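You operate a simulated robot arm through the tools that you are given. There is no shell and no other tool. Be economical: measure what you need, move in short steps, check, and stop when the job is done.

You run a simulated two-armed robot. Do the job below in one go: nothing can be reset, and whatever is moved stays where it is left.

Task
Take the green-capped jar on the door end of the concrete bench and put it away on the top of the narrow steel rack. Then put the black-rimmed jar on the door end of the concrete bench away on the press end of the blue table. Then open the middle small drawer. Do these in the order given. Set down upright: green-capped jar, black-rimmed jar.

The check looks at the end state, three seconds after you hand in, the way a careful person would. Anything else that was tipped, shoved, dropped, spilled or broken makes it a failure.

Robot
Two 6-joint arms with two-finger parallel grippers on one trunk, on a base that drives. Base frame: it is fixed to the floor where the robot stands at the start and does not move with it; the origin is under the middle of the robot, x ahead of it, y to its left, z up; the surface under the hand at the start is at about z = 0.7. Units: m, degrees, N and s.
The left shoulder is at the start at [-0.077, 0.177, 0.832], the right one opposite. With the tool pointing down near the work surface each hand reaches from about 0.2 to 0.74 m from the robot's upright axis, wherever it stands, measured 20 degrees to its own side. Places, roughly: middle small drawer [-1.3, -0.8, 0.9]; press end of the blue table (38x19 cm) [-2.76, 0.92, 0.8]; top of the narrow steel rack (21x91 cm) [-1.84, 6.68, 0.7]. Payload 1.57 kg a hand.
The tool frame of a hand sits at the grasp point between the pads (the TCP): z along the fingers, y along the line on which they close. The tips reach 0.03 m beyond it. Largest opening 0.08 m; finger width 0.017, thickness 0.012; the body of the gripper, 0.04 by 0.082 m, starts 0.08 m behind the TCP.
Orientation is that of the tool frame in the base frame, as [roll, pitch, yaw] about the fixed x, y, z axes, in that order (R = Rz(yaw) Ry(pitch) Rx(roll)). With the fingers straight down and closing along the base's y, the tool's x points along the base's -x, its y along +y and its z along -z.

Tools
- The arms move only by the tool arm_command. It takes "left_motion", "right_motion" or both (then of equal length, played together; a hand with none holds still); each is a list of rows, each a list of 7 numbers: the shift along the tool's x, y, z in mm, then the turn, a rotation vector about the tool's x, y, z in rad, then the finger opening in mm, from 0 to 80. In form: [[dx, dy, dz, ax, ay, az, claw], ...]. A call has 1 to 10 rows; each row is the pose to reach, as a shift and turn from the pose commanded when the call began, along the tool's axes at that moment. Rows are played at 5 a second. More than 0.05 m and 8.6 degrees between two rows, or a gripper value outside its range, and nothing of the call is played. Where a pose cannot be reached the arm comes as near as it can. A force on the tool above 40 N (or 10 N above the force at the start of the call, whichever is more), or a blocked arm, ends the call early, and 0.2 s more pass. Each finger travels about 0.072 m/s and halts on what it meets, pressing with about 43 N; the grip force reading is that of the motor and also rises with nothing between the fingers. The clock runs only during rows and for 0.2 s after the last one: add rows that repeat a pose to give the fingers time. It gives the time, the measured TCP pose, the force on the tool (base axes), the opening and the grip force at its end, in the units of the frame above (readings bear some noise), with the torque about the TCP (base axes, N m) and any sound that the robot's microphone picked up.
- Cameras (640 x 400 px; columns grow to the right, rows downward): "scene" is now at [0.0456, -0.0098, 1.5638]; the picture's right is [-0.17, -0.99, 0.00], its down [-0.77, 0.13, -0.62] and it looks along [0.61, -0.11, -0.78] (base axes); focal length 266 px, centre (320, 200). "left" rides on the left gripper at [0.072, 0.007, -0.122] in its tool frame; the picture's right is [-0.09, 1.00, 0.00], its down [-0.84, -0.08, -0.54] and it looks along [-0.54, -0.05, 0.84] (tool axes); focal length 238 px, centre (320, 200). "right" rides on the right gripper at [0.072, -0.007, -0.122] in its tool frame; the picture's right is [0.09, 1.00, 0.00], its down [-0.84, 0.08, -0.54] and it looks along [-0.54, 0.05, 0.84] (tool axes); focal length 238 px, centre (320, 200). There is no depth. A picture from a camera that has moved, and an enlarged one, comes with that camera's place and axes in the base frame and with its lens. The place of the scene camera against the robot may be out by one fixed shift of up to 0.025 m in any direction.
- camera(camera): a new picture of that camera. The clock stands still meanwhile.
- lift_body(by): slides the trunk up (or, below 0, down) by that many m; the arms and the scene camera ride with it, the base frame stays. It gives what a move gives, with no picture.
- drive_base(legs): drives the robot by 1 to 6 legs, each [ahead, left, turn to the left] in m, m and degrees, along the robot's own axes; the way and the turn of a leg run together, so that a leg with both is an arc; at most 1.5 m and 180 degrees a leg. The arms and the cameras ride along, it lands a little off, and it stops where it bumps. It gives what a move gives.
- aim_head(pan, tilt): turns the head with the scene camera to pan (to the left, within 143 degrees either way) and tilt (down, from -29 to 69), counted from straight ahead of the robot. It gives what a move gives.
- enlarge(camera, box): a new picture of the part [left, top, right, bottom] of that camera's present view, enlarged. The clock stands still meanwhile.
- close_job(): hands the job in; it is judged then, once.

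Go step by step. Nothing tells you exact positions but the pictures and the camera data: compare them with the known pose of the tool, close in by small moves and look again before you grip or let go. The budget is 165 turns and 138 pictures, counting those below and the enlarged ones. Unless the task says otherwise, let go and move clear before handing in, and close with one line.

The tools are called after "Call:" by a JSON object that holds its "name" and its "arguments". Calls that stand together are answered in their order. arm_command: Moves the arms, as the interface text tells. Its arguments: {"type":"object","properties":{"left_motion":{"type":"array","items":{"type":"array","items":{"type":"number"}}},"right_motion":{"type":"array","items":{"type":"array","items":{"type":"number"}}}},"required":[]} The other tools are called the same way: lift_body (by) slides the trunk up or down; drive_base (legs) drives the base; aim_head (pan, tilt) turns the head that bears the scene camera; camera (camera) takes a picture; enlarge (camera, box) takes an enlarged picture of a part of a camera's view; close_job () hands the job in.

At the start:

```text
time: 0.0
left_ee_pos: [0.5003, 0.1411, 0.9196]
left_tool_rot: [-179.9, 0.0, -180.0]
left_force: [0.6, -0.1, -0.3]
left_ft_torque: [0.02, -0.05, 0.0]
left_width: 0.0801
left_gripper_force: 0.1
right_ee_pos: [0.4451, -0.1735, 0.9851]
right_tool_rot: [180.0, 0.0, -179.9]
right_force: [-0.9, -0.2, 0.2]
right_ft_torque: [-0.01, -0.01, 0.01]
right_width: 0.08
right_gripper_force: 0.1
trunk travel left (down, up): [-0.275, 0.053]
robot x, y, heading: [0.0016, 0.0029, -0.0]
head pan, tilt: [-9.9, 51.7]
```

scene: 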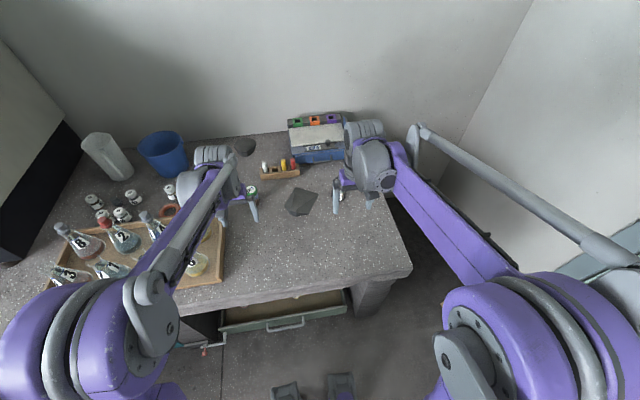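
right: 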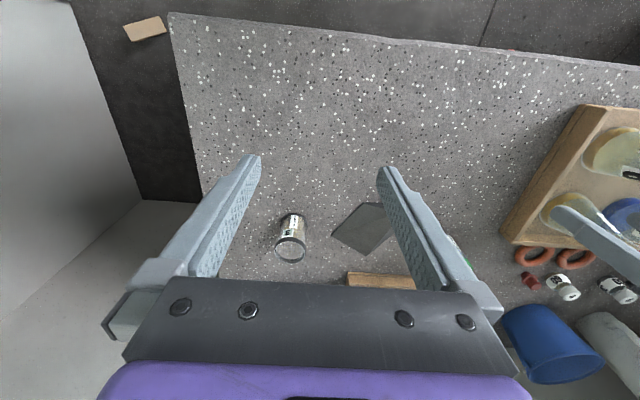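
left: 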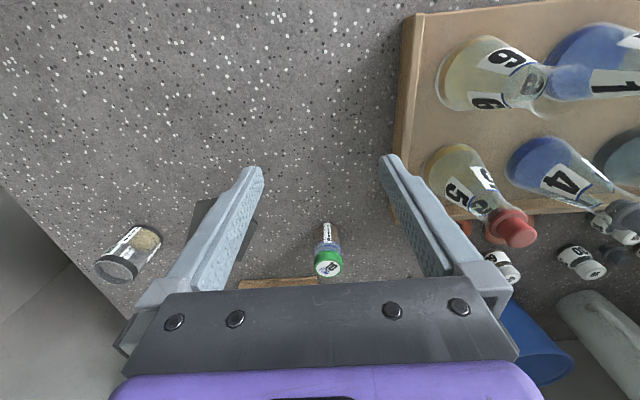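

The green jar stands near (0.71, 0.135) and the black-rimmed one near (0.70, -0.21). I look around before I move.

Call:
{"name": "enlarge", "arguments": {"camera": "left", "box": [240, 180, 400, 290]}}

Call:
{"name": "aim_head", "arguments": {"pan": 0, "tilt": 65}}

Call:
{"name": "camera", "arguments": {"camera": "scene"}}

Call:
{"name": "aim_head", "arguments": {"pan": 90, "tilt": 20}}

Call:
{"name": "camera", "arguments": {"camera": "scene"}}

Call:
{"name": "aim_head", "arguments": {"pan": 140, "tilt": 20}}

Call:
{"name": "camera", "arguments": {"camera": "scene"}}

Call:
{"name": "aim_head", "arguments": {"pan": -140, "tilt": 20}}

Call:
{"name": "camera", "arguments": {"camera": "scene"}}

```text
3.64 times, centred on (320, 235) of left
camera zoom: at [0.4285, 0.1464, 1.0425], right [0.09, 1.0, 0.0], down [0.84, -0.08, 0.54], along [0.54, -0.05, -0.84], focal length 867 px, centre (320, 73)
```

zoom: 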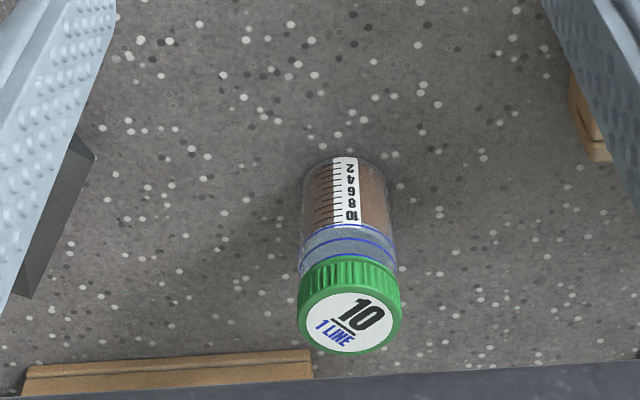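

```text
time: 0.8
left_ee_pos: [0.5017, 0.1405, 0.9199]
left_tool_rot: [180.0, 0.1, 180.0]
left_force: [-0.2, 0.3, -0.1]
left_ft_torque: [0.02, -0.01, 0.0]
left_width: 0.08
left_gripper_force: 0.2
right_ee_pos: [0.4448, -0.1738, 0.9859]
right_tool_rot: [-179.9, 0.1, 180.0]
right_force: [-0.7, -0.1, -0.2]
right_ft_torque: [0.02, -0.01, -0.01]
right_width: 0.0799
right_gripper_force: 0.0
trunk travel left (down, up): [-0.275, 0.053]
robot x, y, heading: [-0.0009, 0.0019, 0.1]
head pan, tilt: [0.0, 65.0]
```

```text
133 pictures are left
camera scene: at [0.032, 0.0031, 1.548], right [0.0, -1.0, 0.0], down [-0.91, 0.0, -0.42], along [0.42, 0.0, -0.91], focal length 266 px, centre (320, 200)
```

scene: 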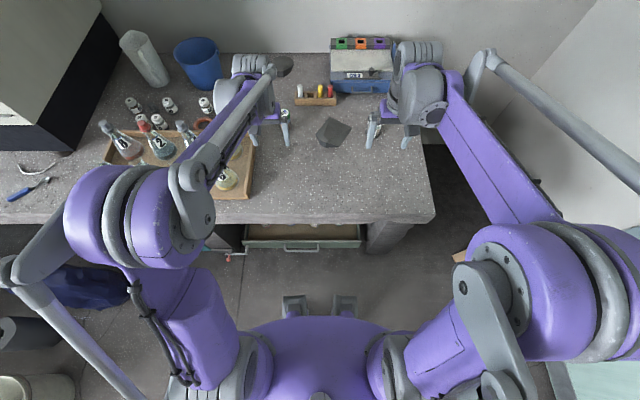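

```text
time: 2.4
left_ee_pos: [0.5005, 0.1415, 0.9208]
left_tool_rot: [180.0, 0.1, -180.0]
left_force: [0.1, -0.5, 0.1]
left_ft_torque: [-0.02, 0.01, 0.02]
left_width: 0.0802
left_gripper_force: 0.0
right_ee_pos: [0.4435, -0.1738, 0.9871]
right_tool_rot: [180.0, 0.0, -179.9]
right_force: [0.1, 0.2, -0.5]
right_ft_torque: [0.01, -0.01, -0.04]
right_width: 0.0799
right_gripper_force: 0.0
trunk travel left (down, up): [-0.275, 0.053]
robot x, y, heading: [0.0012, 0.001, 0.1]
head pan, tilt: [90.0, 20.0]
```

```text
132 pictures are left
camera scene: at [-0.0286, 0.0962, 1.6116], right [1.0, 0.0, 0.0], down [0.0, -0.34, -0.94], along [0.0, 0.94, -0.34], focal length 266 px, centre (320, 200)
```

scene: 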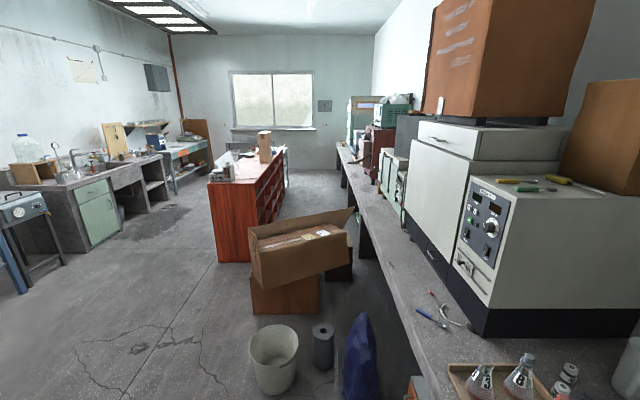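

```text
time: 3.6
left_ee_pos: [0.4995, 0.1403, 0.9198]
left_tool_rot: [179.9, -0.1, -179.9]
left_force: [0.1, 1.0, -0.3]
left_ft_torque: [0.0, 0.03, 0.04]
left_width: 0.08
left_gripper_force: 0.0
right_ee_pos: [0.4439, -0.1743, 0.9864]
right_tool_rot: [-180.0, 0.0, -180.0]
right_force: [-0.8, -0.2, -0.5]
right_ft_torque: [-0.01, -0.03, -0.01]
right_width: 0.0799
right_gripper_force: 0.0
trunk travel left (down, up): [-0.275, 0.053]
robot x, y, heading: [-0.0009, -0.0022, -0.3]
head pan, tilt: [140.0, 20.0]
```

```text
131 pictures are left
camera scene: at [-0.1, 0.063, 1.6117], right [0.64, 0.77, 0.0], down [0.26, -0.22, -0.94], along [-0.72, 0.6, -0.34], focal length 266 px, centre (320, 200)
```

scene: 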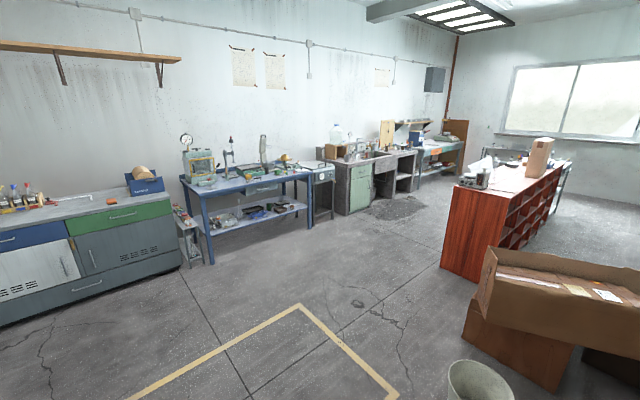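

```text
time: 7.4
left_ee_pos: [0.5011, 0.1412, 0.9203]
left_tool_rot: [180.0, 0.0, 180.0]
left_force: [0.5, -0.4, -0.3]
left_ft_torque: [-0.03, 0.01, 0.01]
left_width: 0.08
left_gripper_force: 0.0
right_ee_pos: [0.4444, -0.174, 0.9858]
right_tool_rot: [-180.0, -0.1, 180.0]
right_force: [0.5, -0.7, -0.2]
right_ft_torque: [0.03, -0.02, 0.0]
right_width: 0.0798
right_gripper_force: 0.1
trunk travel left (down, up): [-0.275, 0.053]
robot x, y, heading: [0.0006, -0.0077, 0.0]
head pan, tilt: [-140.0, 20.0]
```

```text
130 pictures are left
camera scene: at [-0.1, -0.0568, 1.6117], right [-0.64, 0.77, 0.0], down [0.26, 0.22, -0.94], along [-0.72, -0.6, -0.34], focal length 266 px, centre (320, 200)
```

scene: 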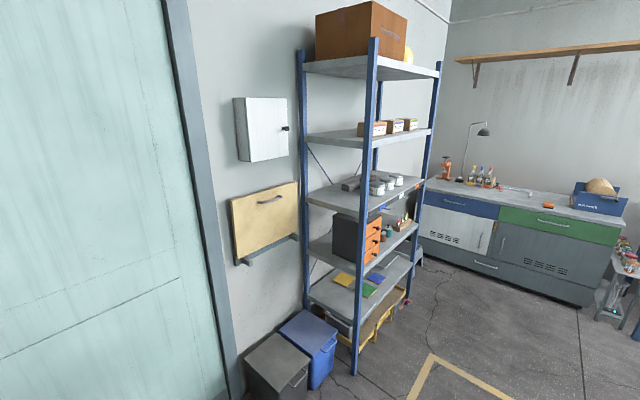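

The green jar is about 44 mm wide and 9 cm tall, at roughly (0.718, 0.133). That is close to the limit of reach, so I edge forward a little, aim the head back at the bench, and look again.

Call:
{"name": "drive_base", "arguments": {"legs": [[0.06, 0, 0]]}}

Call:
{"name": "aim_head", "arguments": {"pan": 0, "tilt": 60}}

```text
time: 8.4
left_ee_pos: [0.5606, 0.1415, 0.9193]
left_tool_rot: [179.9, 0.0, 179.9]
left_force: [0.1, -0.2, 0.8]
left_ft_torque: [0.02, -0.01, 0.02]
left_width: 0.0802
left_gripper_force: 0.1
right_ee_pos: [0.504, -0.1733, 0.9856]
right_tool_rot: [-180.0, 0.0, -180.0]
right_force: [-0.5, 0.7, 0.0]
right_ft_torque: [-0.01, 0.01, 0.01]
right_width: 0.0802
right_gripper_force: 0.1
trunk travel left (down, up): [-0.275, 0.053]
robot x, y, heading: [0.0599, -0.0004, -0.1]
head pan, tilt: [-140.0, 20.0]
```

```text
time: 10.6
left_ee_pos: [0.5605, 0.1397, 0.9204]
left_tool_rot: [-179.9, 0.0, 180.0]
left_force: [-0.2, -0.8, -0.1]
left_ft_torque: [0.02, 0.0, 0.0]
left_width: 0.0803
left_gripper_force: 0.1
right_ee_pos: [0.5039, -0.1738, 0.9856]
right_tool_rot: [-179.9, 0.1, -179.9]
right_force: [0.5, -0.2, 0.5]
right_ft_torque: [-0.02, 0.01, 0.0]
right_width: 0.0802
right_gripper_force: 0.0
trunk travel left (down, up): [-0.275, 0.053]
robot x, y, heading: [0.0581, -0.0016, -0.2]
head pan, tilt: [0.0, 60.0]
```

The hand moves forward over the jar while staying high. I will check with the gripper camera.

Call:
{"name": "arm_command", "arguments": {"left_motion": [[-40, -2, 0, 0, 0, 0, 80], [-80, -4, 0, 0, 0, 0, 80], [-120, -6, 0, 0, 0, 0, 80], [-157, -7, 0, 0, 0, 0, 80], [-157, -7, 20, 0, 0, 0, 80], [-157, -7, 20, 0, 0, 0, 80]]}}

Call:
{"name": "camera", "arguments": {"camera": "left"}}

Call:
{"name": "camera", "arguments": {"camera": "scene"}}

```text
time: 12.0
left_ee_pos: [0.7158, 0.1344, 0.8968]
left_tool_rot: [-180.0, 0.0, -180.0]
left_force: [0.5, 0.6, 0.8]
left_ft_torque: [0.01, 0.0, -0.02]
left_width: 0.0799
left_gripper_force: 0.0
right_ee_pos: [0.5036, -0.1742, 0.985]
right_tool_rot: [-180.0, -0.1, -180.0]
right_force: [-0.1, 0.1, -0.3]
right_ft_torque: [0.0, 0.0, 0.02]
right_width: 0.0799
right_gripper_force: 0.0
trunk travel left (down, up): [-0.275, 0.053]
robot x, y, heading: [0.0556, 0.0036, 0.1]
head pan, tilt: [0.0, 60.0]
```

```text
129 pictures are left
camera left: at [0.6432, 0.1409, 1.0195], right [0.09, 1.0, 0.0], down [0.84, -0.08, 0.54], along [0.54, -0.05, -0.84], focal length 238 px, centre (320, 200)
```

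left: 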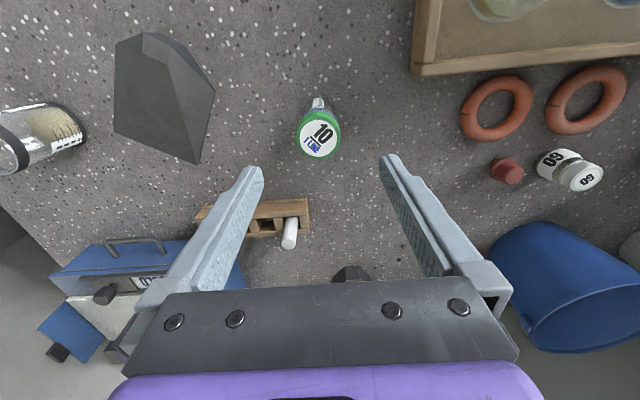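

```text
128 pictures are left
camera scene: at [0.0972, 0.0031, 1.5535], right [0.0, -1.0, 0.0], down [-0.87, 0.0, -0.5], along [0.5, 0.0, -0.87], focal length 266 px, centre (320, 200)
```

scene: 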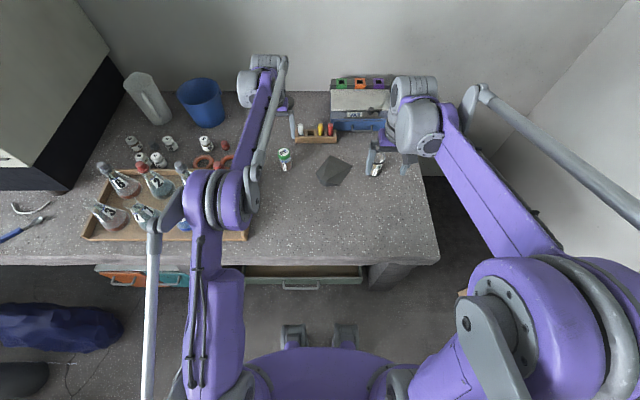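

The jar's cap lies straight below the tool, at about (0.717, 0.134). I go down, with a stop at half way.

Call:
{"name": "arm_command", "arguments": {"left_motion": [[-1, 0, 30, 0, 0, 0, 80], [-1, 0, 60, 0, 0, 0, 80], [-1, 0, 75, 0, 0, 0, 80], [-1, 0, 75, 0, 0, 0, 80]]}}

Call:
{"name": "camera", "arguments": {"camera": "left"}}

```text
time: 13.0
left_ee_pos: [0.7157, 0.135, 0.8241]
left_tool_rot: [-179.9, 0.0, -180.0]
left_force: [0.7, 0.7, 0.2]
left_ft_torque: [-0.03, 0.04, 0.05]
left_width: 0.08
left_gripper_force: 0.0
right_ee_pos: [0.5026, -0.1736, 0.9864]
right_tool_rot: [179.9, 0.0, 180.0]
right_force: [0.2, 0.6, 0.2]
right_ft_torque: [-0.03, 0.01, -0.02]
right_width: 0.0801
right_gripper_force: 0.1
trunk travel left (down, up): [-0.275, 0.053]
robot x, y, heading: [0.0597, 0.0, -0.2]
head pan, tilt: [0.0, 60.0]
```

```text
127 pictures are left
camera left: at [0.6436, 0.1406, 0.9456], right [0.09, 1.0, 0.0], down [0.84, -0.08, 0.54], along [0.54, -0.05, -0.84], focal length 238 px, centre (320, 200)
```

left: 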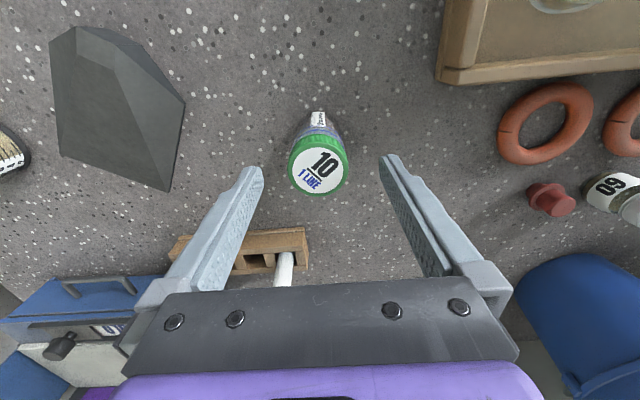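

It is well centred. I go down to the grip height and close.

Call:
{"name": "arm_command", "arguments": {"left_motion": [[-3, -2, 30, 0, 0, 0, 80], [-3, -2, 60, 0, 0, 0, 80], [-3, -2, 78, 0, 0, 0, 80], [-3, -2, 78, 0, 0, 0, 60], [-3, -2, 78, 0, 0, 0, 30], [-3, -2, 78, 0, 0, 0, 20], [-3, -2, 78, 0, 0, 0, 20], [-3, -2, 78, 0, 0, 0, 20]]}}

Call:
{"name": "camera", "arguments": {"camera": "left"}}

```text
time: 14.8
left_ee_pos: [0.7191, 0.1342, 0.7471]
left_tool_rot: [-179.9, 0.0, 180.0]
left_force: [-0.3, -0.6, -0.6]
left_ft_torque: [0.06, 0.0, -0.02]
left_width: 0.0449
left_gripper_force: 42.8
right_ee_pos: [0.5033, -0.1745, 0.9866]
right_tool_rot: [180.0, 0.1, 179.9]
right_force: [-0.7, 0.5, -0.3]
right_ft_torque: [-0.02, -0.01, 0.0]
right_width: 0.0801
right_gripper_force: 0.0
trunk travel left (down, up): [-0.275, 0.053]
robot x, y, heading: [0.0599, 0.0008, 0.1]
head pan, tilt: [0.0, 60.0]
```

```text
126 pictures are left
camera left: at [0.6465, 0.139, 0.8696], right [0.09, 1.0, 0.0], down [0.84, -0.08, 0.54], along [0.54, -0.05, -0.84], focal length 238 px, centre (320, 200)
```

left: 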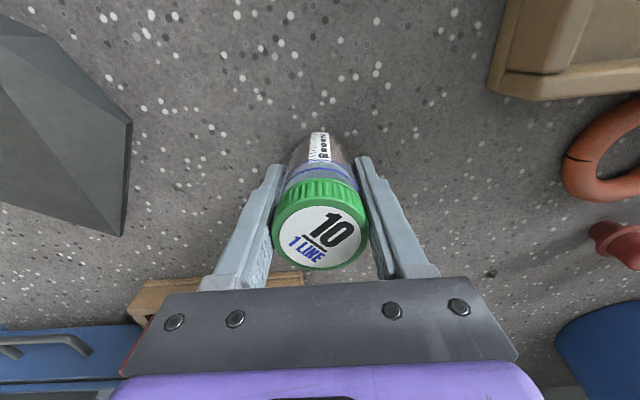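

The jar is gripped at 45 mm width. I lift it straight up, then pull the hand back in for driving.

Call:
{"name": "arm_command", "arguments": {"left_motion": [[0, 0, -20, 0, 0, 0, 20], [0, 0, -60, 0, 0, 0, 20], [0, 0, -110, 0, 0, 0, 20], [0, 0, -160, 0, 0, 0, 20], [0, 0, -200, 0, 0, 0, 20], [50, 0, -200, 0, 0, 0, 20], [100, 0, -200, 0, 0, 0, 20], [150, 0, -200, 0, 0, 0, 20], [200, 0, -200, 0, 0, 0, 20], [240, 0, -200, 0, 0, 0, 20]]}}

Call:
{"name": "camera", "arguments": {"camera": "left"}}

Call:
{"name": "camera", "arguments": {"camera": "scene"}}

```text
time: 17.0
left_ee_pos: [0.4788, 0.1325, 0.9498]
left_tool_rot: [-180.0, 0.0, -179.9]
left_force: [-0.1, -0.7, -0.5]
left_ft_torque: [0.0, -0.02, 0.03]
left_width: 0.0447
left_gripper_force: 42.8
right_ee_pos: [0.5029, -0.1736, 0.9865]
right_tool_rot: [180.0, -0.1, 180.0]
right_force: [0.4, -0.1, -0.2]
right_ft_torque: [0.0, -0.02, -0.01]
right_width: 0.0798
right_gripper_force: 0.1
trunk travel left (down, up): [-0.275, 0.053]
robot x, y, heading: [0.0565, -0.0015, -0.0]
head pan, tilt: [0.0, 60.0]
```

```text
125 pictures are left
camera left: at [0.4054, 0.1378, 1.071], right [0.09, 1.0, 0.0], down [0.84, -0.08, 0.54], along [0.54, -0.05, -0.84], focal length 238 px, centre (320, 200)
```

left: 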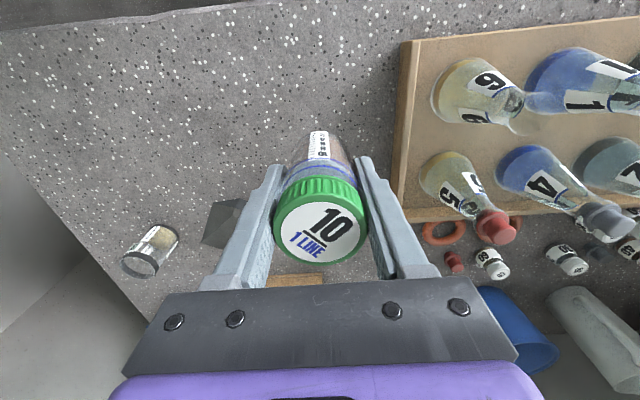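

```text
124 pictures are left
camera scene: at [0.0956, 0.0032, 1.5535], right [0.0, -1.0, 0.0], down [-0.87, 0.0, -0.5], along [0.5, 0.0, -0.87], focal length 266 px, centre (320, 200)
```

scene: 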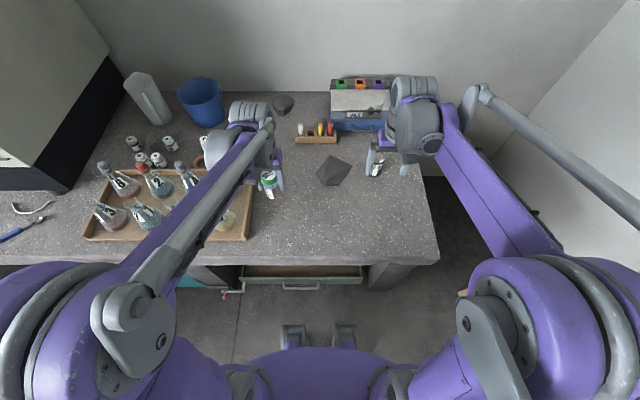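

The jar is held securely. Now I back away from the bench, turn left, and start down the aisle left of the red cabinet.

Call:
{"name": "drive_base", "arguments": {"legs": [[-0.9, 0.1, 0], [0, 0, 90], [0.3, 1.0, 0], [1.5, 0, 0]]}}

Call:
{"name": "aim_head", "arguments": {"pan": 0, "tilt": 20}}

Call:
{"name": "camera", "arguments": {"camera": "scene"}}

```text
time: 41.2
left_ee_pos: [-1.964, 2.2762, 0.949]
left_tool_rot: [179.9, 0.1, -91.1]
left_force: [0.3, -0.3, -2.0]
left_ft_torque: [-0.05, -0.01, 0.01]
left_width: 0.0444
left_gripper_force: 43.4
right_ee_pos: [-1.6559, 2.2946, 0.9851]
right_tool_rot: [-179.9, 0.0, -91.1]
right_force: [-0.3, -0.1, -0.1]
right_ft_torque: [0.01, 0.0, -0.04]
right_width: 0.0801
right_gripper_force: 0.0
trunk travel left (down, up): [-0.275, 0.053]
robot x, y, heading: [-1.8391, 1.8531, 88.9]
head pan, tilt: [0.0, 60.0]
```

```text
time: 42.3
left_ee_pos: [-1.9635, 2.2763, 0.9496]
left_tool_rot: [179.9, 0.0, -91.0]
left_force: [-0.5, -0.3, -0.6]
left_ft_torque: [0.03, -0.01, 0.01]
left_width: 0.0444
left_gripper_force: 43.0
right_ee_pos: [-1.6573, 2.293, 0.9866]
right_tool_rot: [-180.0, 0.0, -91.2]
right_force: [0.0, -0.1, 0.0]
right_ft_torque: [-0.02, 0.03, -0.02]
right_width: 0.0799
right_gripper_force: 0.0
trunk travel left (down, up): [-0.275, 0.053]
robot x, y, heading: [-1.8349, 1.8519, 88.9]
head pan, tilt: [0.0, 20.0]
```

```text
123 pictures are left
camera scene: at [-1.8253, 1.9084, 1.6116], right [1.0, -0.02, 0.0], down [-0.01, -0.34, -0.94], along [0.02, 0.94, -0.34], focal length 266 px, centre (320, 200)
```

scene: 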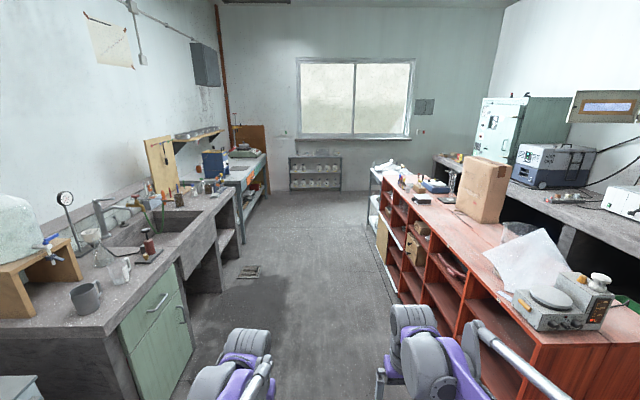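

The aisle is clear and the narrow rack is straight ahead under the window. I drive on to about 1 m from it.

Call:
{"name": "drive_base", "arguments": {"legs": [[1.5, 0, 1.1], [1.5, 0, 0], [0.7, 0, 0]]}}

Call:
{"name": "aim_head", "arguments": {"pan": 0, "tilt": 45}}

Call:
{"name": "camera", "arguments": {"camera": "scene"}}

```text
time: 60.1
left_ee_pos: [-2.0261, 5.944, 0.9488]
left_tool_rot: [-180.0, 0.1, -88.6]
left_force: [0.2, -0.4, -1.1]
left_ft_torque: [-0.01, 0.01, 0.05]
left_width: 0.0443
left_gripper_force: 43.7
right_ee_pos: [-1.7195, 5.9753, 0.985]
right_tool_rot: [180.0, 0.0, -88.5]
right_force: [-0.8, 0.2, -0.1]
right_ft_torque: [0.0, 0.03, 0.03]
right_width: 0.0801
right_gripper_force: 0.1
trunk travel left (down, up): [-0.275, 0.053]
robot x, y, heading: [-1.8838, 5.5249, 91.4]
head pan, tilt: [0.0, 20.0]
```

```text
time: 61.0
left_ee_pos: [-2.0256, 5.9435, 0.948]
left_tool_rot: [179.9, 0.1, -88.5]
left_force: [-0.5, 0.4, -2.1]
left_ft_torque: [-0.01, -0.01, -0.01]
left_width: 0.0445
left_gripper_force: 42.7
right_ee_pos: [-1.7196, 5.9747, 0.9853]
right_tool_rot: [180.0, 0.1, -88.6]
right_force: [-0.5, 1.0, 0.0]
right_ft_torque: [0.01, 0.0, 0.03]
right_width: 0.0799
right_gripper_force: 0.0
trunk travel left (down, up): [-0.275, 0.053]
robot x, y, heading: [-1.8831, 5.5238, 91.3]
head pan, tilt: [0.0, 45.0]
```

```text
122 pictures are left
camera scene: at [-1.8714, 5.5694, 1.573], right [1.0, 0.02, 0.0], down [0.02, -0.71, -0.71], along [-0.02, 0.71, -0.71], focal length 266 px, centre (320, 200)
```

scene: 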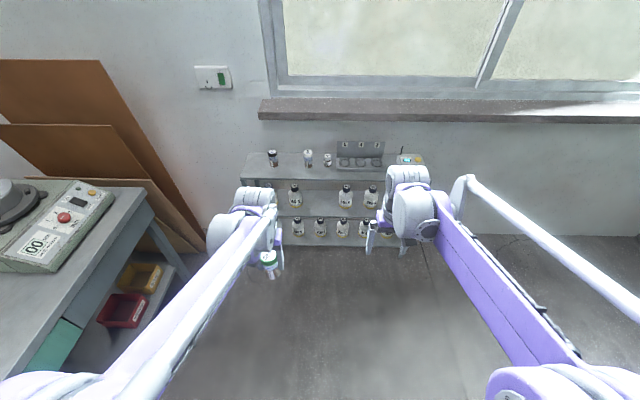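

The rack top carries a few bottles and a dark tray. I zoom in to find free space.

Call:
{"name": "enlarge", "arguments": {"camera": "scene", "box": [220, 110, 460, 260]}}

```text
2.67 times, centred on (340, 185) of scene
camera zoom: at [-1.8714, 5.5694, 1.573], right [1.0, 0.02, 0.0], down [0.02, -0.71, -0.71], along [-0.02, 0.71, -0.71], focal length 709 px, centre (267, 240)
```

zoom: 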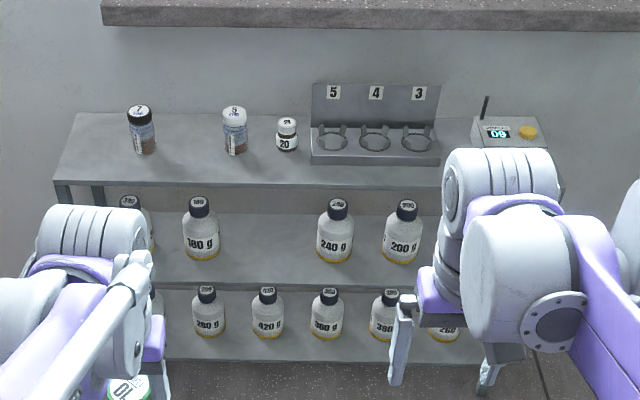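

There is a free spot between jars 7 and 5, near (-2.05, 6.66). I drive closer, then move the left hand over it.

Call:
{"name": "drive_base", "arguments": {"legs": [[0.5, 0.02, -1.3]]}}

Call:
{"name": "camera", "arguments": {"camera": "left"}}

Call:
{"name": "camera", "arguments": {"camera": "scene"}}

```text
time: 63.9
left_ee_pos: [-2.0342, 6.4451, 0.949]
left_tool_rot: [180.0, 0.0, -90.5]
left_force: [0.3, 0.2, -1.5]
left_ft_torque: [0.01, 0.0, 0.0]
left_width: 0.044
left_gripper_force: 42.7
right_ee_pos: [-1.7281, 6.4671, 0.9869]
right_tool_rot: [-180.0, 0.1, -90.5]
right_force: [1.1, 0.1, -0.1]
right_ft_torque: [-0.02, 0.0, -0.02]
right_width: 0.08
right_gripper_force: 0.1
trunk travel left (down, up): [-0.275, 0.053]
robot x, y, heading: [-1.9068, 6.0249, 89.7]
head pan, tilt: [0.0, 45.0]
```

```text
120 pictures are left
camera left: at [-2.0427, 6.3726, 1.0708], right [-0.99, 0.1, 0.0], down [0.08, 0.84, 0.54], along [0.06, 0.54, -0.84], focal length 238 px, centre (320, 200)
```

left: 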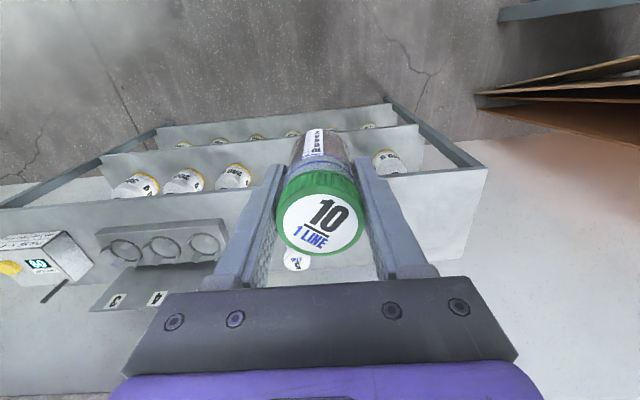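

```text
119 pictures are left
camera scene: at [-1.8937, 6.0674, 1.5729], right [1.0, -0.01, 0.0], down [-0.01, -0.71, -0.71], along [0.01, 0.71, -0.71], focal length 266 px, centre (320, 200)
```

scene: 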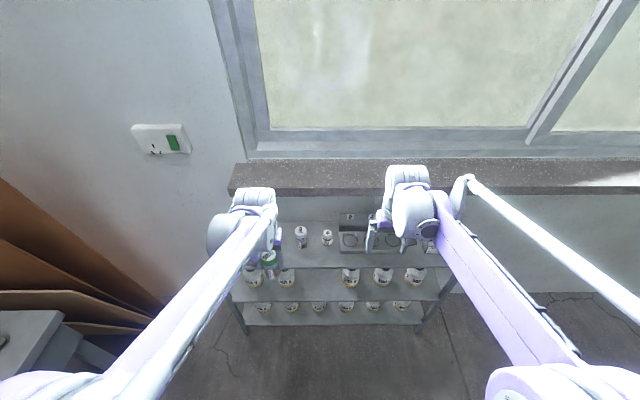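

The gripper camera puts the rack's front left corner at (-2.30, 6.57) and jar 5 at x of about -1.97, which agrees with the scene camera. I move the jar to above (-2.06, 6.645), staying high.

Call:
{"name": "arm_command", "arguments": {"left_motion": [[-40, 6, 0, 0, 0, 0, 20], [-80, 12, 0, 0, 0, 0, 20], [-120, 18, 0, 0, 0, 0, 20], [-160, 24, 0, 0, 0, 0, 20], [-200, 28, 0, 0, 0, 0, 20], [-200, 28, 30, 0, 0, 0, 20], [-200, 28, 50, 0, 0, 0, 20], [-200, 28, 50, 0, 0, 0, 20]]}}

Call:
{"name": "camera", "arguments": {"camera": "left"}}

Call:
{"name": "enlarge", "arguments": {"camera": "scene", "box": [200, 160, 380, 290]}}

Call:
{"name": "camera", "arguments": {"camera": "right"}}

```text
time: 65.4
left_ee_pos: [-2.0615, 6.6469, 0.919]
left_tool_rot: [179.9, 0.5, -90.5]
left_force: [0.6, -2.8, 13.7]
left_ft_torque: [0.7, 0.06, -0.02]
left_width: 0.0444
left_gripper_force: 43.1
right_ee_pos: [-1.7285, 6.4655, 0.9861]
right_tool_rot: [180.0, 0.0, -90.5]
right_force: [0.5, 0.3, 0.2]
right_ft_torque: [0.02, -0.02, 0.02]
right_width: 0.0799
right_gripper_force: 0.2
trunk travel left (down, up): [-0.275, 0.053]
robot x, y, heading: [-1.9094, 6.0214, 89.6]
head pan, tilt: [0.0, 45.0]
stopped in row 7 (left hand): the force on the tool passed its limit at 73 N (the readings are from after the stop); the commanded pose is now the measured one
```

```text
118 pictures are left
camera left: at [-2.0699, 6.5721, 1.041], right [-0.99, 0.1, 0.0], down [0.08, 0.83, 0.55], along [0.05, 0.55, -0.83], focal length 238 px, centre (320, 200)
```

left: 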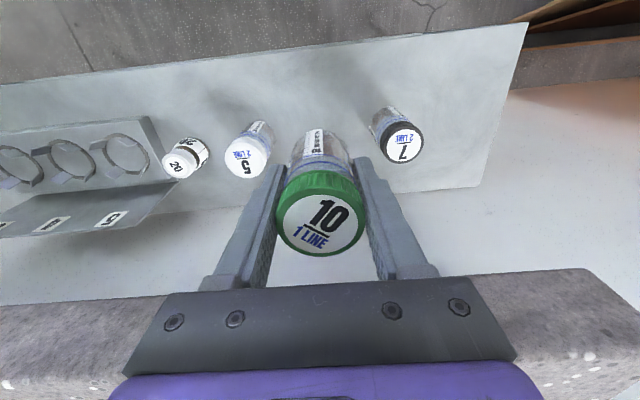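

```text
3.08 times, centred on (290, 225) of scene
camera zoom: at [-1.8932, 6.0655, 1.5731], right [1.0, -0.01, 0.0], down [-0.01, -0.71, -0.71], along [0.01, 0.71, -0.71], focal length 818 px, centre (412, 123)
```

zoom: 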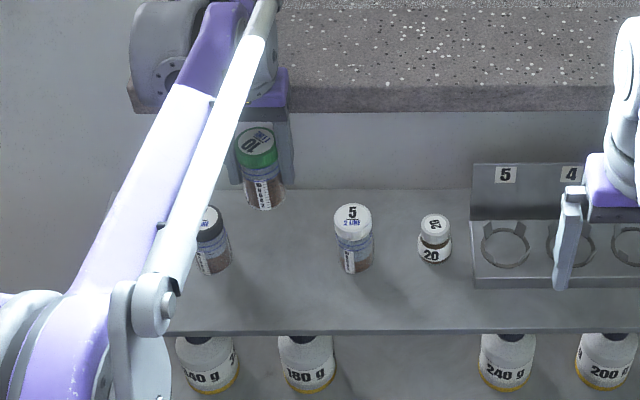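

```text
116 pictures are left
camera right: at [-1.7205, 6.3937, 1.1081], right [-1.0, -0.08, 0.0], down [-0.07, 0.84, 0.54], along [-0.04, 0.54, -0.84], focal length 238 px, centre (320, 200)
```

right: 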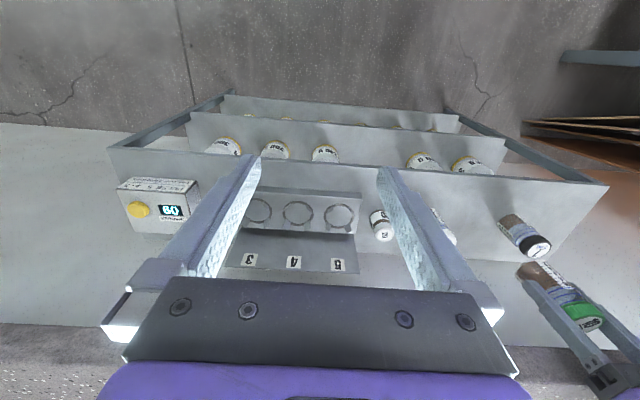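

The gripper's palm touched the window sill, which sticks out over the rack (front edge y of about 6.67, top about 1.0) but ends near x = -2.17. The open spot left of jar 7, near (-2.24, 6.625), is free of it. I raise the jar, back off, and shift left.

Call:
{"name": "arm_command", "arguments": {"left_motion": [[0, 0, -20, 0, 0, 0, 20], [0, 0, -50, 0, 0, 0, 20], [45, 0, -50, 0, 0, 0, 20], [90, 0, -50, 0, 0, 0, 20], [90, 45, -50, 0, 0, 0, 20], [90, 90, -50, 0, 0, 0, 20], [90, 135, -50, 0, 0, 0, 20], [90, 179, -50, 0, 0, 0, 20], [90, 179, -50, 0, 0, 0, 20]]}}

Call:
{"name": "camera", "arguments": {"camera": "left"}}

Call:
{"name": "camera", "arguments": {"camera": "scene"}}

```text
time: 67.4
left_ee_pos: [-2.2405, 6.5606, 0.9655]
left_tool_rot: [-179.9, 0.5, -90.4]
left_force: [0.8, 0.0, -0.7]
left_ft_torque: [-0.03, 0.01, -0.03]
left_width: 0.0444
left_gripper_force: 43.1
right_ee_pos: [-1.7285, 6.4671, 0.9861]
right_tool_rot: [180.0, 0.0, -90.5]
right_force: [-0.1, -0.8, -0.8]
right_ft_torque: [-0.01, 0.0, 0.01]
right_width: 0.0802
right_gripper_force: 0.1
trunk travel left (down, up): [-0.275, 0.053]
robot x, y, heading: [-1.9069, 6.0219, 89.6]
head pan, tilt: [0.0, 45.0]
```

```text
115 pictures are left
camera left: at [-2.2481, 6.4857, 1.0877], right [-0.99, 0.1, 0.0], down [0.08, 0.83, 0.55], along [0.05, 0.55, -0.84], focal length 238 px, centre (320, 200)
```

left: 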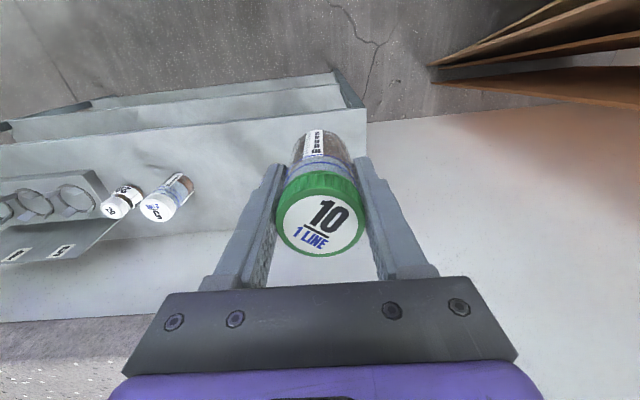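

```text
114 pictures are left
camera scene: at [-1.8929, 6.0674, 1.573], right [1.0, -0.01, 0.0], down [-0.01, -0.71, -0.71], along [0.01, 0.71, -0.71], focal length 266 px, centre (320, 200)
```

scene: 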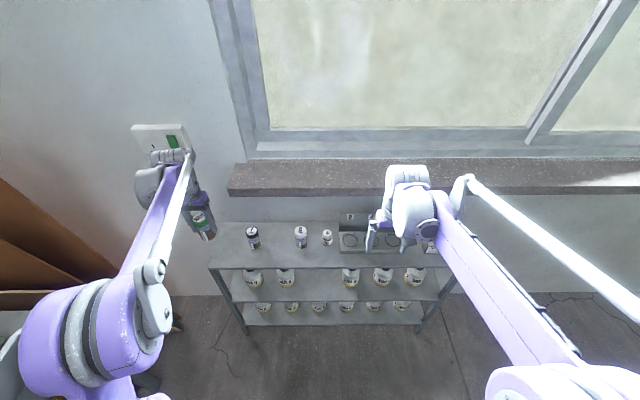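

I am left of the sill. I move forward to y of about 6.625 and go down in steps.

Call:
{"name": "arm_command", "arguments": {"left_motion": [[-30, 0, 0, 0, 0, 0, 20], [-63, 0, 0, 0, 0, 0, 20], [-63, 0, 40, 0, 0, 0, 20], [-63, 0, 80, 0, 0, 0, 20], [-63, 0, 110, 0, 0, 0, 20], [-63, 0, 140, 0, 0, 0, 20], [-63, 0, 165, 0, 0, 0, 20], [-63, 0, 165, 0, 0, 0, 20]]}}

Call:
{"name": "camera", "arguments": {"camera": "left"}}

Call:
{"name": "enlarge", "arguments": {"camera": "scene", "box": [130, 140, 310, 290]}}

```text
time: 69.2
left_ee_pos: [-2.2413, 6.6219, 0.8022]
left_tool_rot: [-180.0, 0.5, -90.5]
left_force: [-0.2, 0.5, -1.6]
left_ft_torque: [-0.01, 0.0, -0.02]
left_width: 0.0446
left_gripper_force: 42.8
right_ee_pos: [-1.7289, 6.4664, 0.9858]
right_tool_rot: [-180.0, 0.0, -90.5]
right_force: [0.4, -0.2, 0.2]
right_ft_torque: [0.01, -0.02, 0.0]
right_width: 0.0798
right_gripper_force: 0.0
trunk travel left (down, up): [-0.275, 0.053]
robot x, y, heading: [-1.9069, 6.0262, 89.3]
head pan, tilt: [0.0, 45.0]
```

```text
113 pictures are left
camera left: at [-2.2486, 6.5482, 0.9238], right [-0.99, 0.1, 0.0], down [0.08, 0.83, 0.55], along [0.05, 0.55, -0.84], focal length 238 px, centre (320, 200)
```

left: 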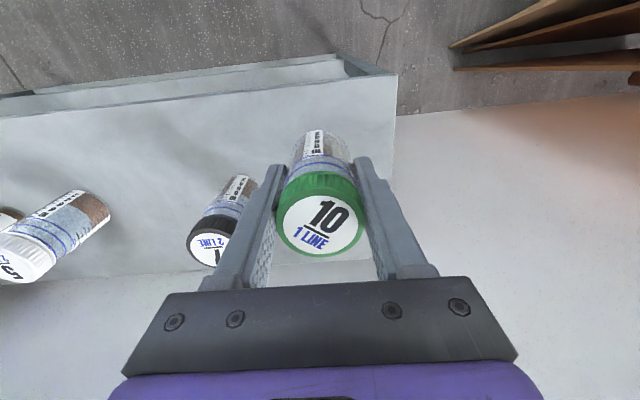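

```text
2.67 times, centred on (220, 215) of scene
camera zoom: at [-1.8936, 6.0674, 1.573], right [1.0, -0.01, 0.0], down [-0.01, -0.71, -0.71], along [0.01, 0.71, -0.71], focal length 709 px, centre (587, 160)
```

zoom: 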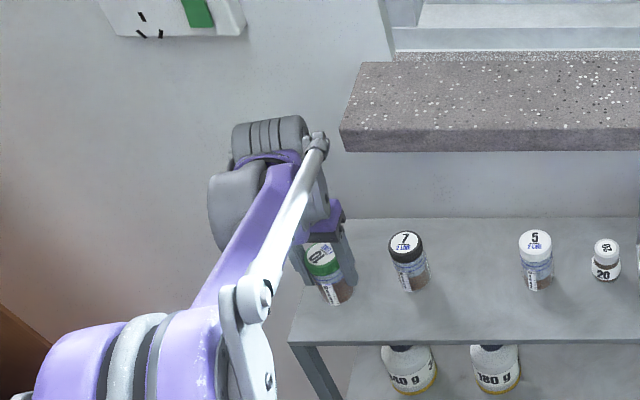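

Clearances to the sill, jar 7 and the shelf edges look fine. I move 15 mm further in, then lower slowly to contact.

Call:
{"name": "arm_command", "arguments": {"left_motion": [[-15, 0, 0, 0, 0, 0, 20], [-15, 0, 20, 0, 0, 0, 20], [-15, 0, 40, 0, 0, 0, 20], [-15, 0, 47, 0, 0, 0, 20], [-15, 0, 50, 0, 0, 0, 20], [-15, 0, 52, 0, 0, 0, 20], [-15, 0, 54, 0, 0, 0, 20], [-15, 0, 54, 0, 0, 0, 20]]}}

Call:
{"name": "camera", "arguments": {"camera": "left"}}

Call:
{"name": "enlarge", "arguments": {"camera": "scene", "box": [130, 140, 310, 290]}}

```text
time: 71.0
left_ee_pos: [-2.2408, 6.6362, 0.7501]
left_tool_rot: [179.9, 0.5, -90.5]
left_force: [-4.9, 2.2, 27.7]
left_ft_torque: [0.12, 0.05, 0.01]
left_width: 0.0444
left_gripper_force: 43.0
right_ee_pos: [-1.7276, 6.466, 0.9866]
right_tool_rot: [-179.9, 0.1, -90.5]
right_force: [-0.3, -0.2, -0.1]
right_ft_torque: [0.0, 0.0, -0.01]
right_width: 0.08
right_gripper_force: 0.0
trunk travel left (down, up): [-0.275, 0.053]
robot x, y, heading: [-1.9107, 6.0233, 89.4]
head pan, tilt: [0.0, 45.0]
```

```text
111 pictures are left
camera left: at [-2.2487, 6.5629, 0.8716], right [-0.99, 0.1, 0.0], down [0.08, 0.83, 0.55], along [0.05, 0.55, -0.83], focal length 238 px, centre (320, 200)
```

left: 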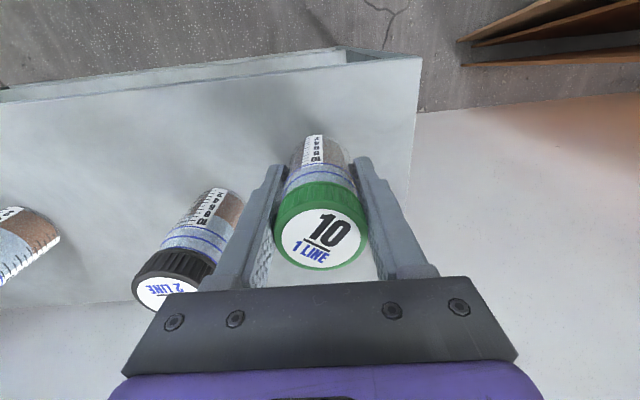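

```text
2.67 times, centred on (220, 215) of scene
camera zoom: at [-1.8927, 6.0648, 1.5731], right [1.0, -0.01, 0.0], down [-0.01, -0.71, -0.71], along [0.01, 0.71, -0.71], focal length 709 px, centre (587, 160)
```

zoom: 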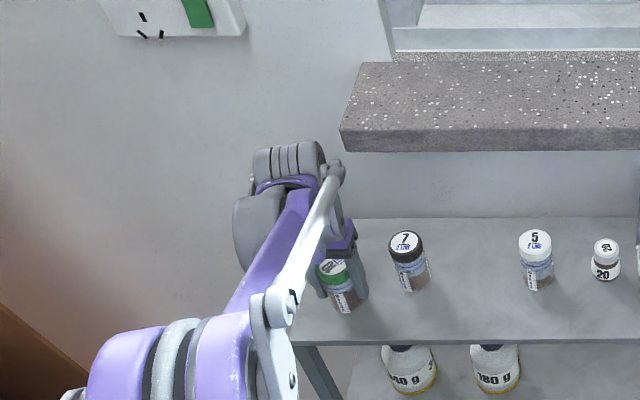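

The jar stands on the shelf with contact force. I ease off slightly, open a little, and pull straight up.

Call:
{"name": "arm_command", "arguments": {"left_motion": [[0, 0, -1, 0, 0, 0, 20], [0, 0, -1, 0, 0, 0, 50], [0, 0, -1, 0, 0, 0, 60], [0, 0, -1, 0, 0, 0, 60], [0, 0, -1, 0, 0, 0, 60], [0, 0, -25, 0, 0, 0, 60], [0, 0, -60, 0, 0, 0, 60], [0, 0, -100, 0, 0, 0, 60], [0, 0, -140, 0, 0, 0, 60]]}}

Call:
{"name": "camera", "arguments": {"camera": "left"}}

```text
time: 73.0
left_ee_pos: [-2.2402, 6.6374, 0.8888]
left_tool_rot: [-180.0, 0.5, -90.5]
left_force: [-0.2, 0.5, 0.4]
left_ft_torque: [0.0, 0.02, -0.01]
left_width: 0.0599
left_gripper_force: 0.1
right_ee_pos: [-1.7293, 6.4663, 0.9866]
right_tool_rot: [179.9, 0.0, -90.4]
right_force: [-0.7, 0.4, -0.2]
right_ft_torque: [-0.02, -0.01, 0.01]
right_width: 0.0802
right_gripper_force: 0.1
trunk travel left (down, up): [-0.275, 0.053]
robot x, y, heading: [-1.9081, 6.0231, 89.6]
head pan, tilt: [0.0, 45.0]
```

```text
109 pictures are left
camera left: at [-2.2487, 6.563, 1.0106], right [-0.99, 0.1, 0.0], down [0.08, 0.83, 0.55], along [0.05, 0.55, -0.84], focal length 238 px, centre (320, 200)
```

left: 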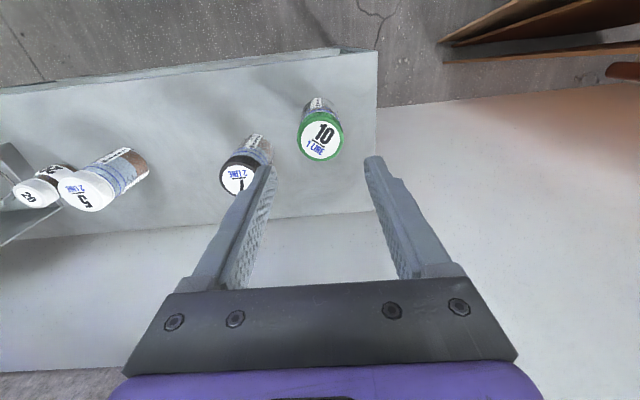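

The green jar stands well on the rack. I retract the hand and reverse down the aisle.

Call:
{"name": "arm_command", "arguments": {"left_motion": [[0, 0, -40, 0, 0, 0, 60], [45, 0, -60, 0, 0, 0, 70], [90, 0, -60, 0, 0, 0, 80], [135, 0, -60, 0, 0, 0, 80], [180, 0, -60, 0, 0, 0, 80], [192, -45, -60, 0, 0, 0, 80], [192, -90, -60, 0, 0, 0, 80], [192, -135, -60, 0, 0, 0, 80], [192, -180, -60, 0, 0, 0, 80], [192, -206, -60, 0, 0, 0, 80]]}}

Call:
{"name": "enlarge", "arguments": {"camera": "scene", "box": [180, 160, 460, 335]}}

Call:
{"name": "drive_base", "arguments": {"legs": [[-1.5, 0, 0.4], [-1.5, 0, 0], [-0.8, 0, 0]]}}

```text
time: 75.2
left_ee_pos: [-2.0362, 6.4422, 0.9436]
left_tool_rot: [-180.0, 0.5, -90.5]
left_force: [-0.4, 0.0, 0.0]
left_ft_torque: [0.03, 0.01, 0.0]
left_width: 0.08
left_gripper_force: 0.2
right_ee_pos: [-1.73, 6.4663, 0.9865]
right_tool_rot: [-180.0, 0.0, -90.6]
right_force: [-0.8, -0.9, 0.0]
right_ft_torque: [-0.02, 0.02, 0.01]
right_width: 0.08
right_gripper_force: 0.1
trunk travel left (down, up): [-0.275, 0.053]
robot x, y, heading: [-1.908, 6.0238, 89.4]
head pan, tilt: [0.0, 45.0]
```

```text
2.29 times, centred on (320, 248) of scene
camera zoom: at [-1.8935, 6.0677, 1.573], right [1.0, -0.01, 0.0], down [-0.01, -0.71, -0.71], along [0.01, 0.71, -0.71], focal length 608 px, centre (320, 91)
```

zoom: 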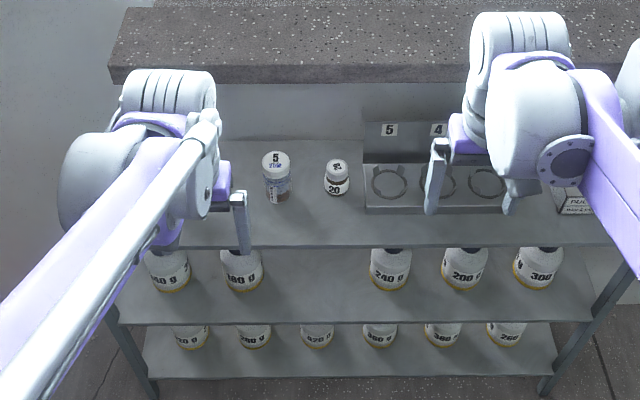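

```text
time: 93.5
left_ee_pos: [-1.9775, 2.6341, 0.9442]
left_tool_rot: [180.0, 0.4, -87.5]
left_force: [0.6, -0.1, 0.5]
left_ft_torque: [0.04, -0.05, 0.04]
left_width: 0.08
left_gripper_force: 0.0
right_ee_pos: [-1.6707, 2.6735, 0.9855]
right_tool_rot: [-180.0, 0.0, -87.5]
right_force: [-0.6, 0.1, 0.2]
right_ft_torque: [0.01, 0.04, 0.0]
right_width: 0.0798
right_gripper_force: 0.1
trunk travel left (down, up): [-0.275, 0.053]
robot x, y, heading: [-1.8241, 2.2198, 92.3]
head pan, tilt: [0.0, 45.0]
```

I continue back to the bench area, sidestep right and turn to face the bench.

Call:
{"name": "drive_base", "arguments": {"legs": [[-1.4, 0, -2.3], [-0.7, 0, 0], [0, -0.95, 0], [0, 0, -90]]}}

Call:
{"name": "camera", "arguments": {"camera": "scene"}}

```text
time: 116.2
left_ee_pos: [-0.3896, 0.2933, 0.9434]
left_tool_rot: [-180.0, 0.5, -177.9]
left_force: [0.5, 0.7, 0.9]
left_ft_torque: [-0.01, 0.0, 0.05]
left_width: 0.0799
left_gripper_force: 0.0
right_ee_pos: [-0.3509, -0.0142, 0.9866]
right_tool_rot: [180.0, -0.1, -177.9]
right_force: [0.0, 0.1, 0.1]
right_ft_torque: [0.03, 0.0, 0.02]
right_width: 0.0798
right_gripper_force: 0.0
trunk travel left (down, up): [-0.275, 0.053]
robot x, y, heading: [-0.8022, 0.1461, 2.0]
head pan, tilt: [0.0, 45.0]
```

```text
107 pictures are left
camera scene: at [-0.7486, 0.149, 1.573], right [0.04, -1.0, 0.0], down [-0.71, -0.03, -0.71], along [0.71, 0.03, -0.71], focal length 266 px, centre (320, 200)
```

scene: 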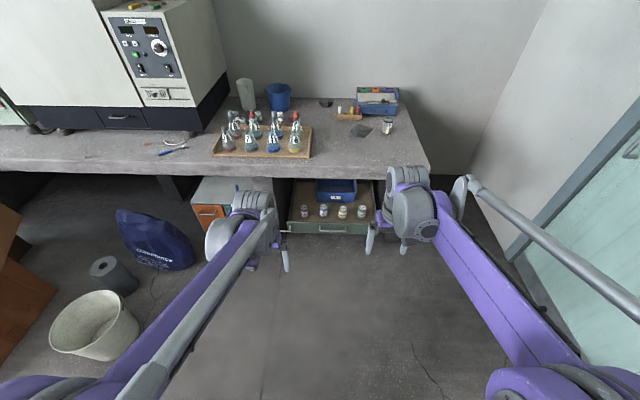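

Everything is as I left it. I drive back to the starting stance in front of the bench.

Call:
{"name": "drive_base", "arguments": {"legs": [[0.4, -0.17, -2], [0.44, 0, 0]]}}

Call:
{"name": "camera", "arguments": {"camera": "right"}}

```text
time: 121.1
left_ee_pos: [0.4449, 0.121, 0.9434]
left_tool_rot: [-180.0, 0.5, -179.5]
left_force: [0.4, 0.6, -0.4]
left_ft_torque: [0.02, -0.02, 0.0]
left_width: 0.0799
left_gripper_force: 0.1
right_ee_pos: [0.4748, -0.1874, 0.9856]
right_tool_rot: [180.0, -0.1, -179.5]
right_force: [0.3, 0.0, -0.2]
right_ft_torque: [-0.01, 0.02, 0.0]
right_width: 0.0798
right_gripper_force: 0.1
trunk travel left (down, up): [-0.275, 0.053]
robot x, y, heading: [0.0302, -0.0167, 0.5]
head pan, tilt: [0.0, 45.0]
```

```text
106 pictures are left
camera right: at [0.4042, -0.1945, 1.1075], right [-0.1, 0.99, 0.0], down [0.84, 0.08, 0.54], along [0.54, 0.05, -0.84], focal length 238 px, centre (320, 200)
```

right: 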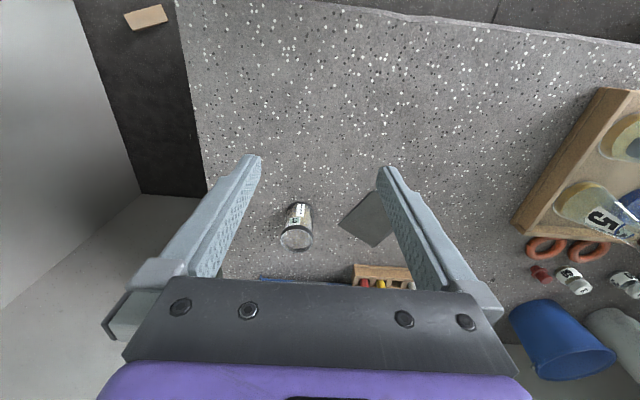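

Call:
{"name": "enlarge", "arguments": {"camera": "right", "box": [220, 160, 380, 260]}}

```text
4.00 times, centred on (300, 210) of right
camera zoom: at [0.4042, -0.1945, 1.1075], right [-0.1, 0.99, 0.0], down [0.84, 0.08, 0.54], along [0.54, 0.05, -0.84], focal length 953 px, centre (400, 160)
```

zoom: 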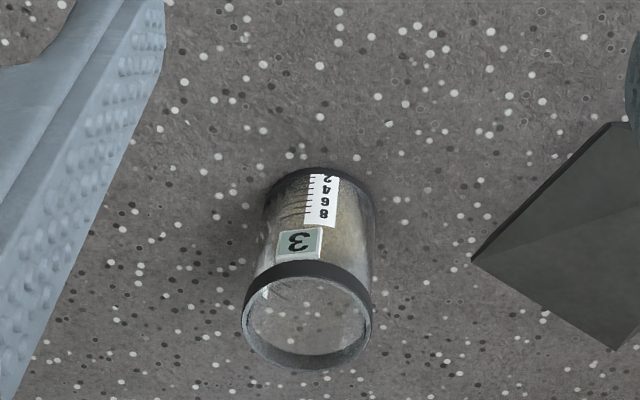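

Jar 3 is open-topped, about 58 mm wide and 9 cm tall, near (0.695, -0.209). I move the right hand above it and look again.

Call:
{"name": "arm_command", "arguments": {"right_motion": [[-44, -5, 0, 0, 0, 0, 80], [-88, -10, 0, 0, 0, 0, 80], [-132, -15, 0, 0, 0, 0, 80], [-176, -20, 0, 0, 0, 0, 80], [-220, -23, 0, 0, 0, 0, 80], [-220, -23, 40, 0, 0, 0, 80], [-220, -23, 80, 0, 0, 0, 80], [-220, -23, 110, 0, 0, 0, 80], [-220, -23, 110, 0, 0, 0, 80]]}}

Call:
{"name": "camera", "arguments": {"camera": "right"}}

```text
time: 123.1
left_ee_pos: [0.4448, 0.1205, 0.9449]
left_tool_rot: [-180.0, 0.4, -179.5]
left_force: [-0.1, -1.2, -0.4]
left_ft_torque: [0.0, -0.03, -0.03]
left_width: 0.0798
left_gripper_force: 0.1
right_ee_pos: [0.6948, -0.2081, 0.8764]
right_tool_rot: [180.0, -0.1, -179.5]
right_force: [-0.6, -0.4, -0.2]
right_ft_torque: [0.03, 0.0, 0.02]
right_width: 0.0801
right_gripper_force: 0.1
trunk travel left (down, up): [-0.275, 0.053]
robot x, y, heading: [0.0304, -0.0177, 0.4]
head pan, tilt: [0.0, 45.0]
```

```text
104 pictures are left
camera right: at [0.6249, -0.2154, 0.9963], right [-0.1, 0.99, 0.0], down [0.84, 0.08, 0.54], along [0.54, 0.05, -0.84], focal length 238 px, centre (320, 200)
```

right: 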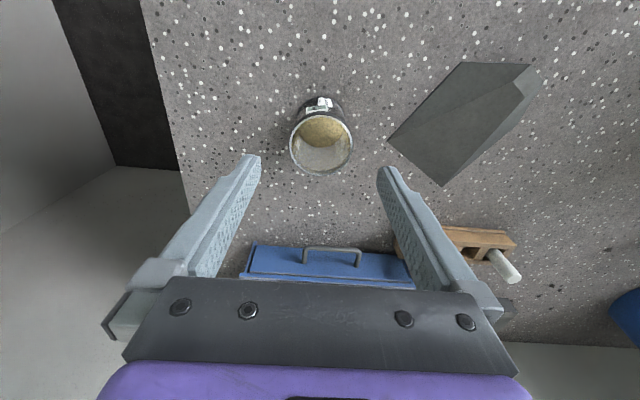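

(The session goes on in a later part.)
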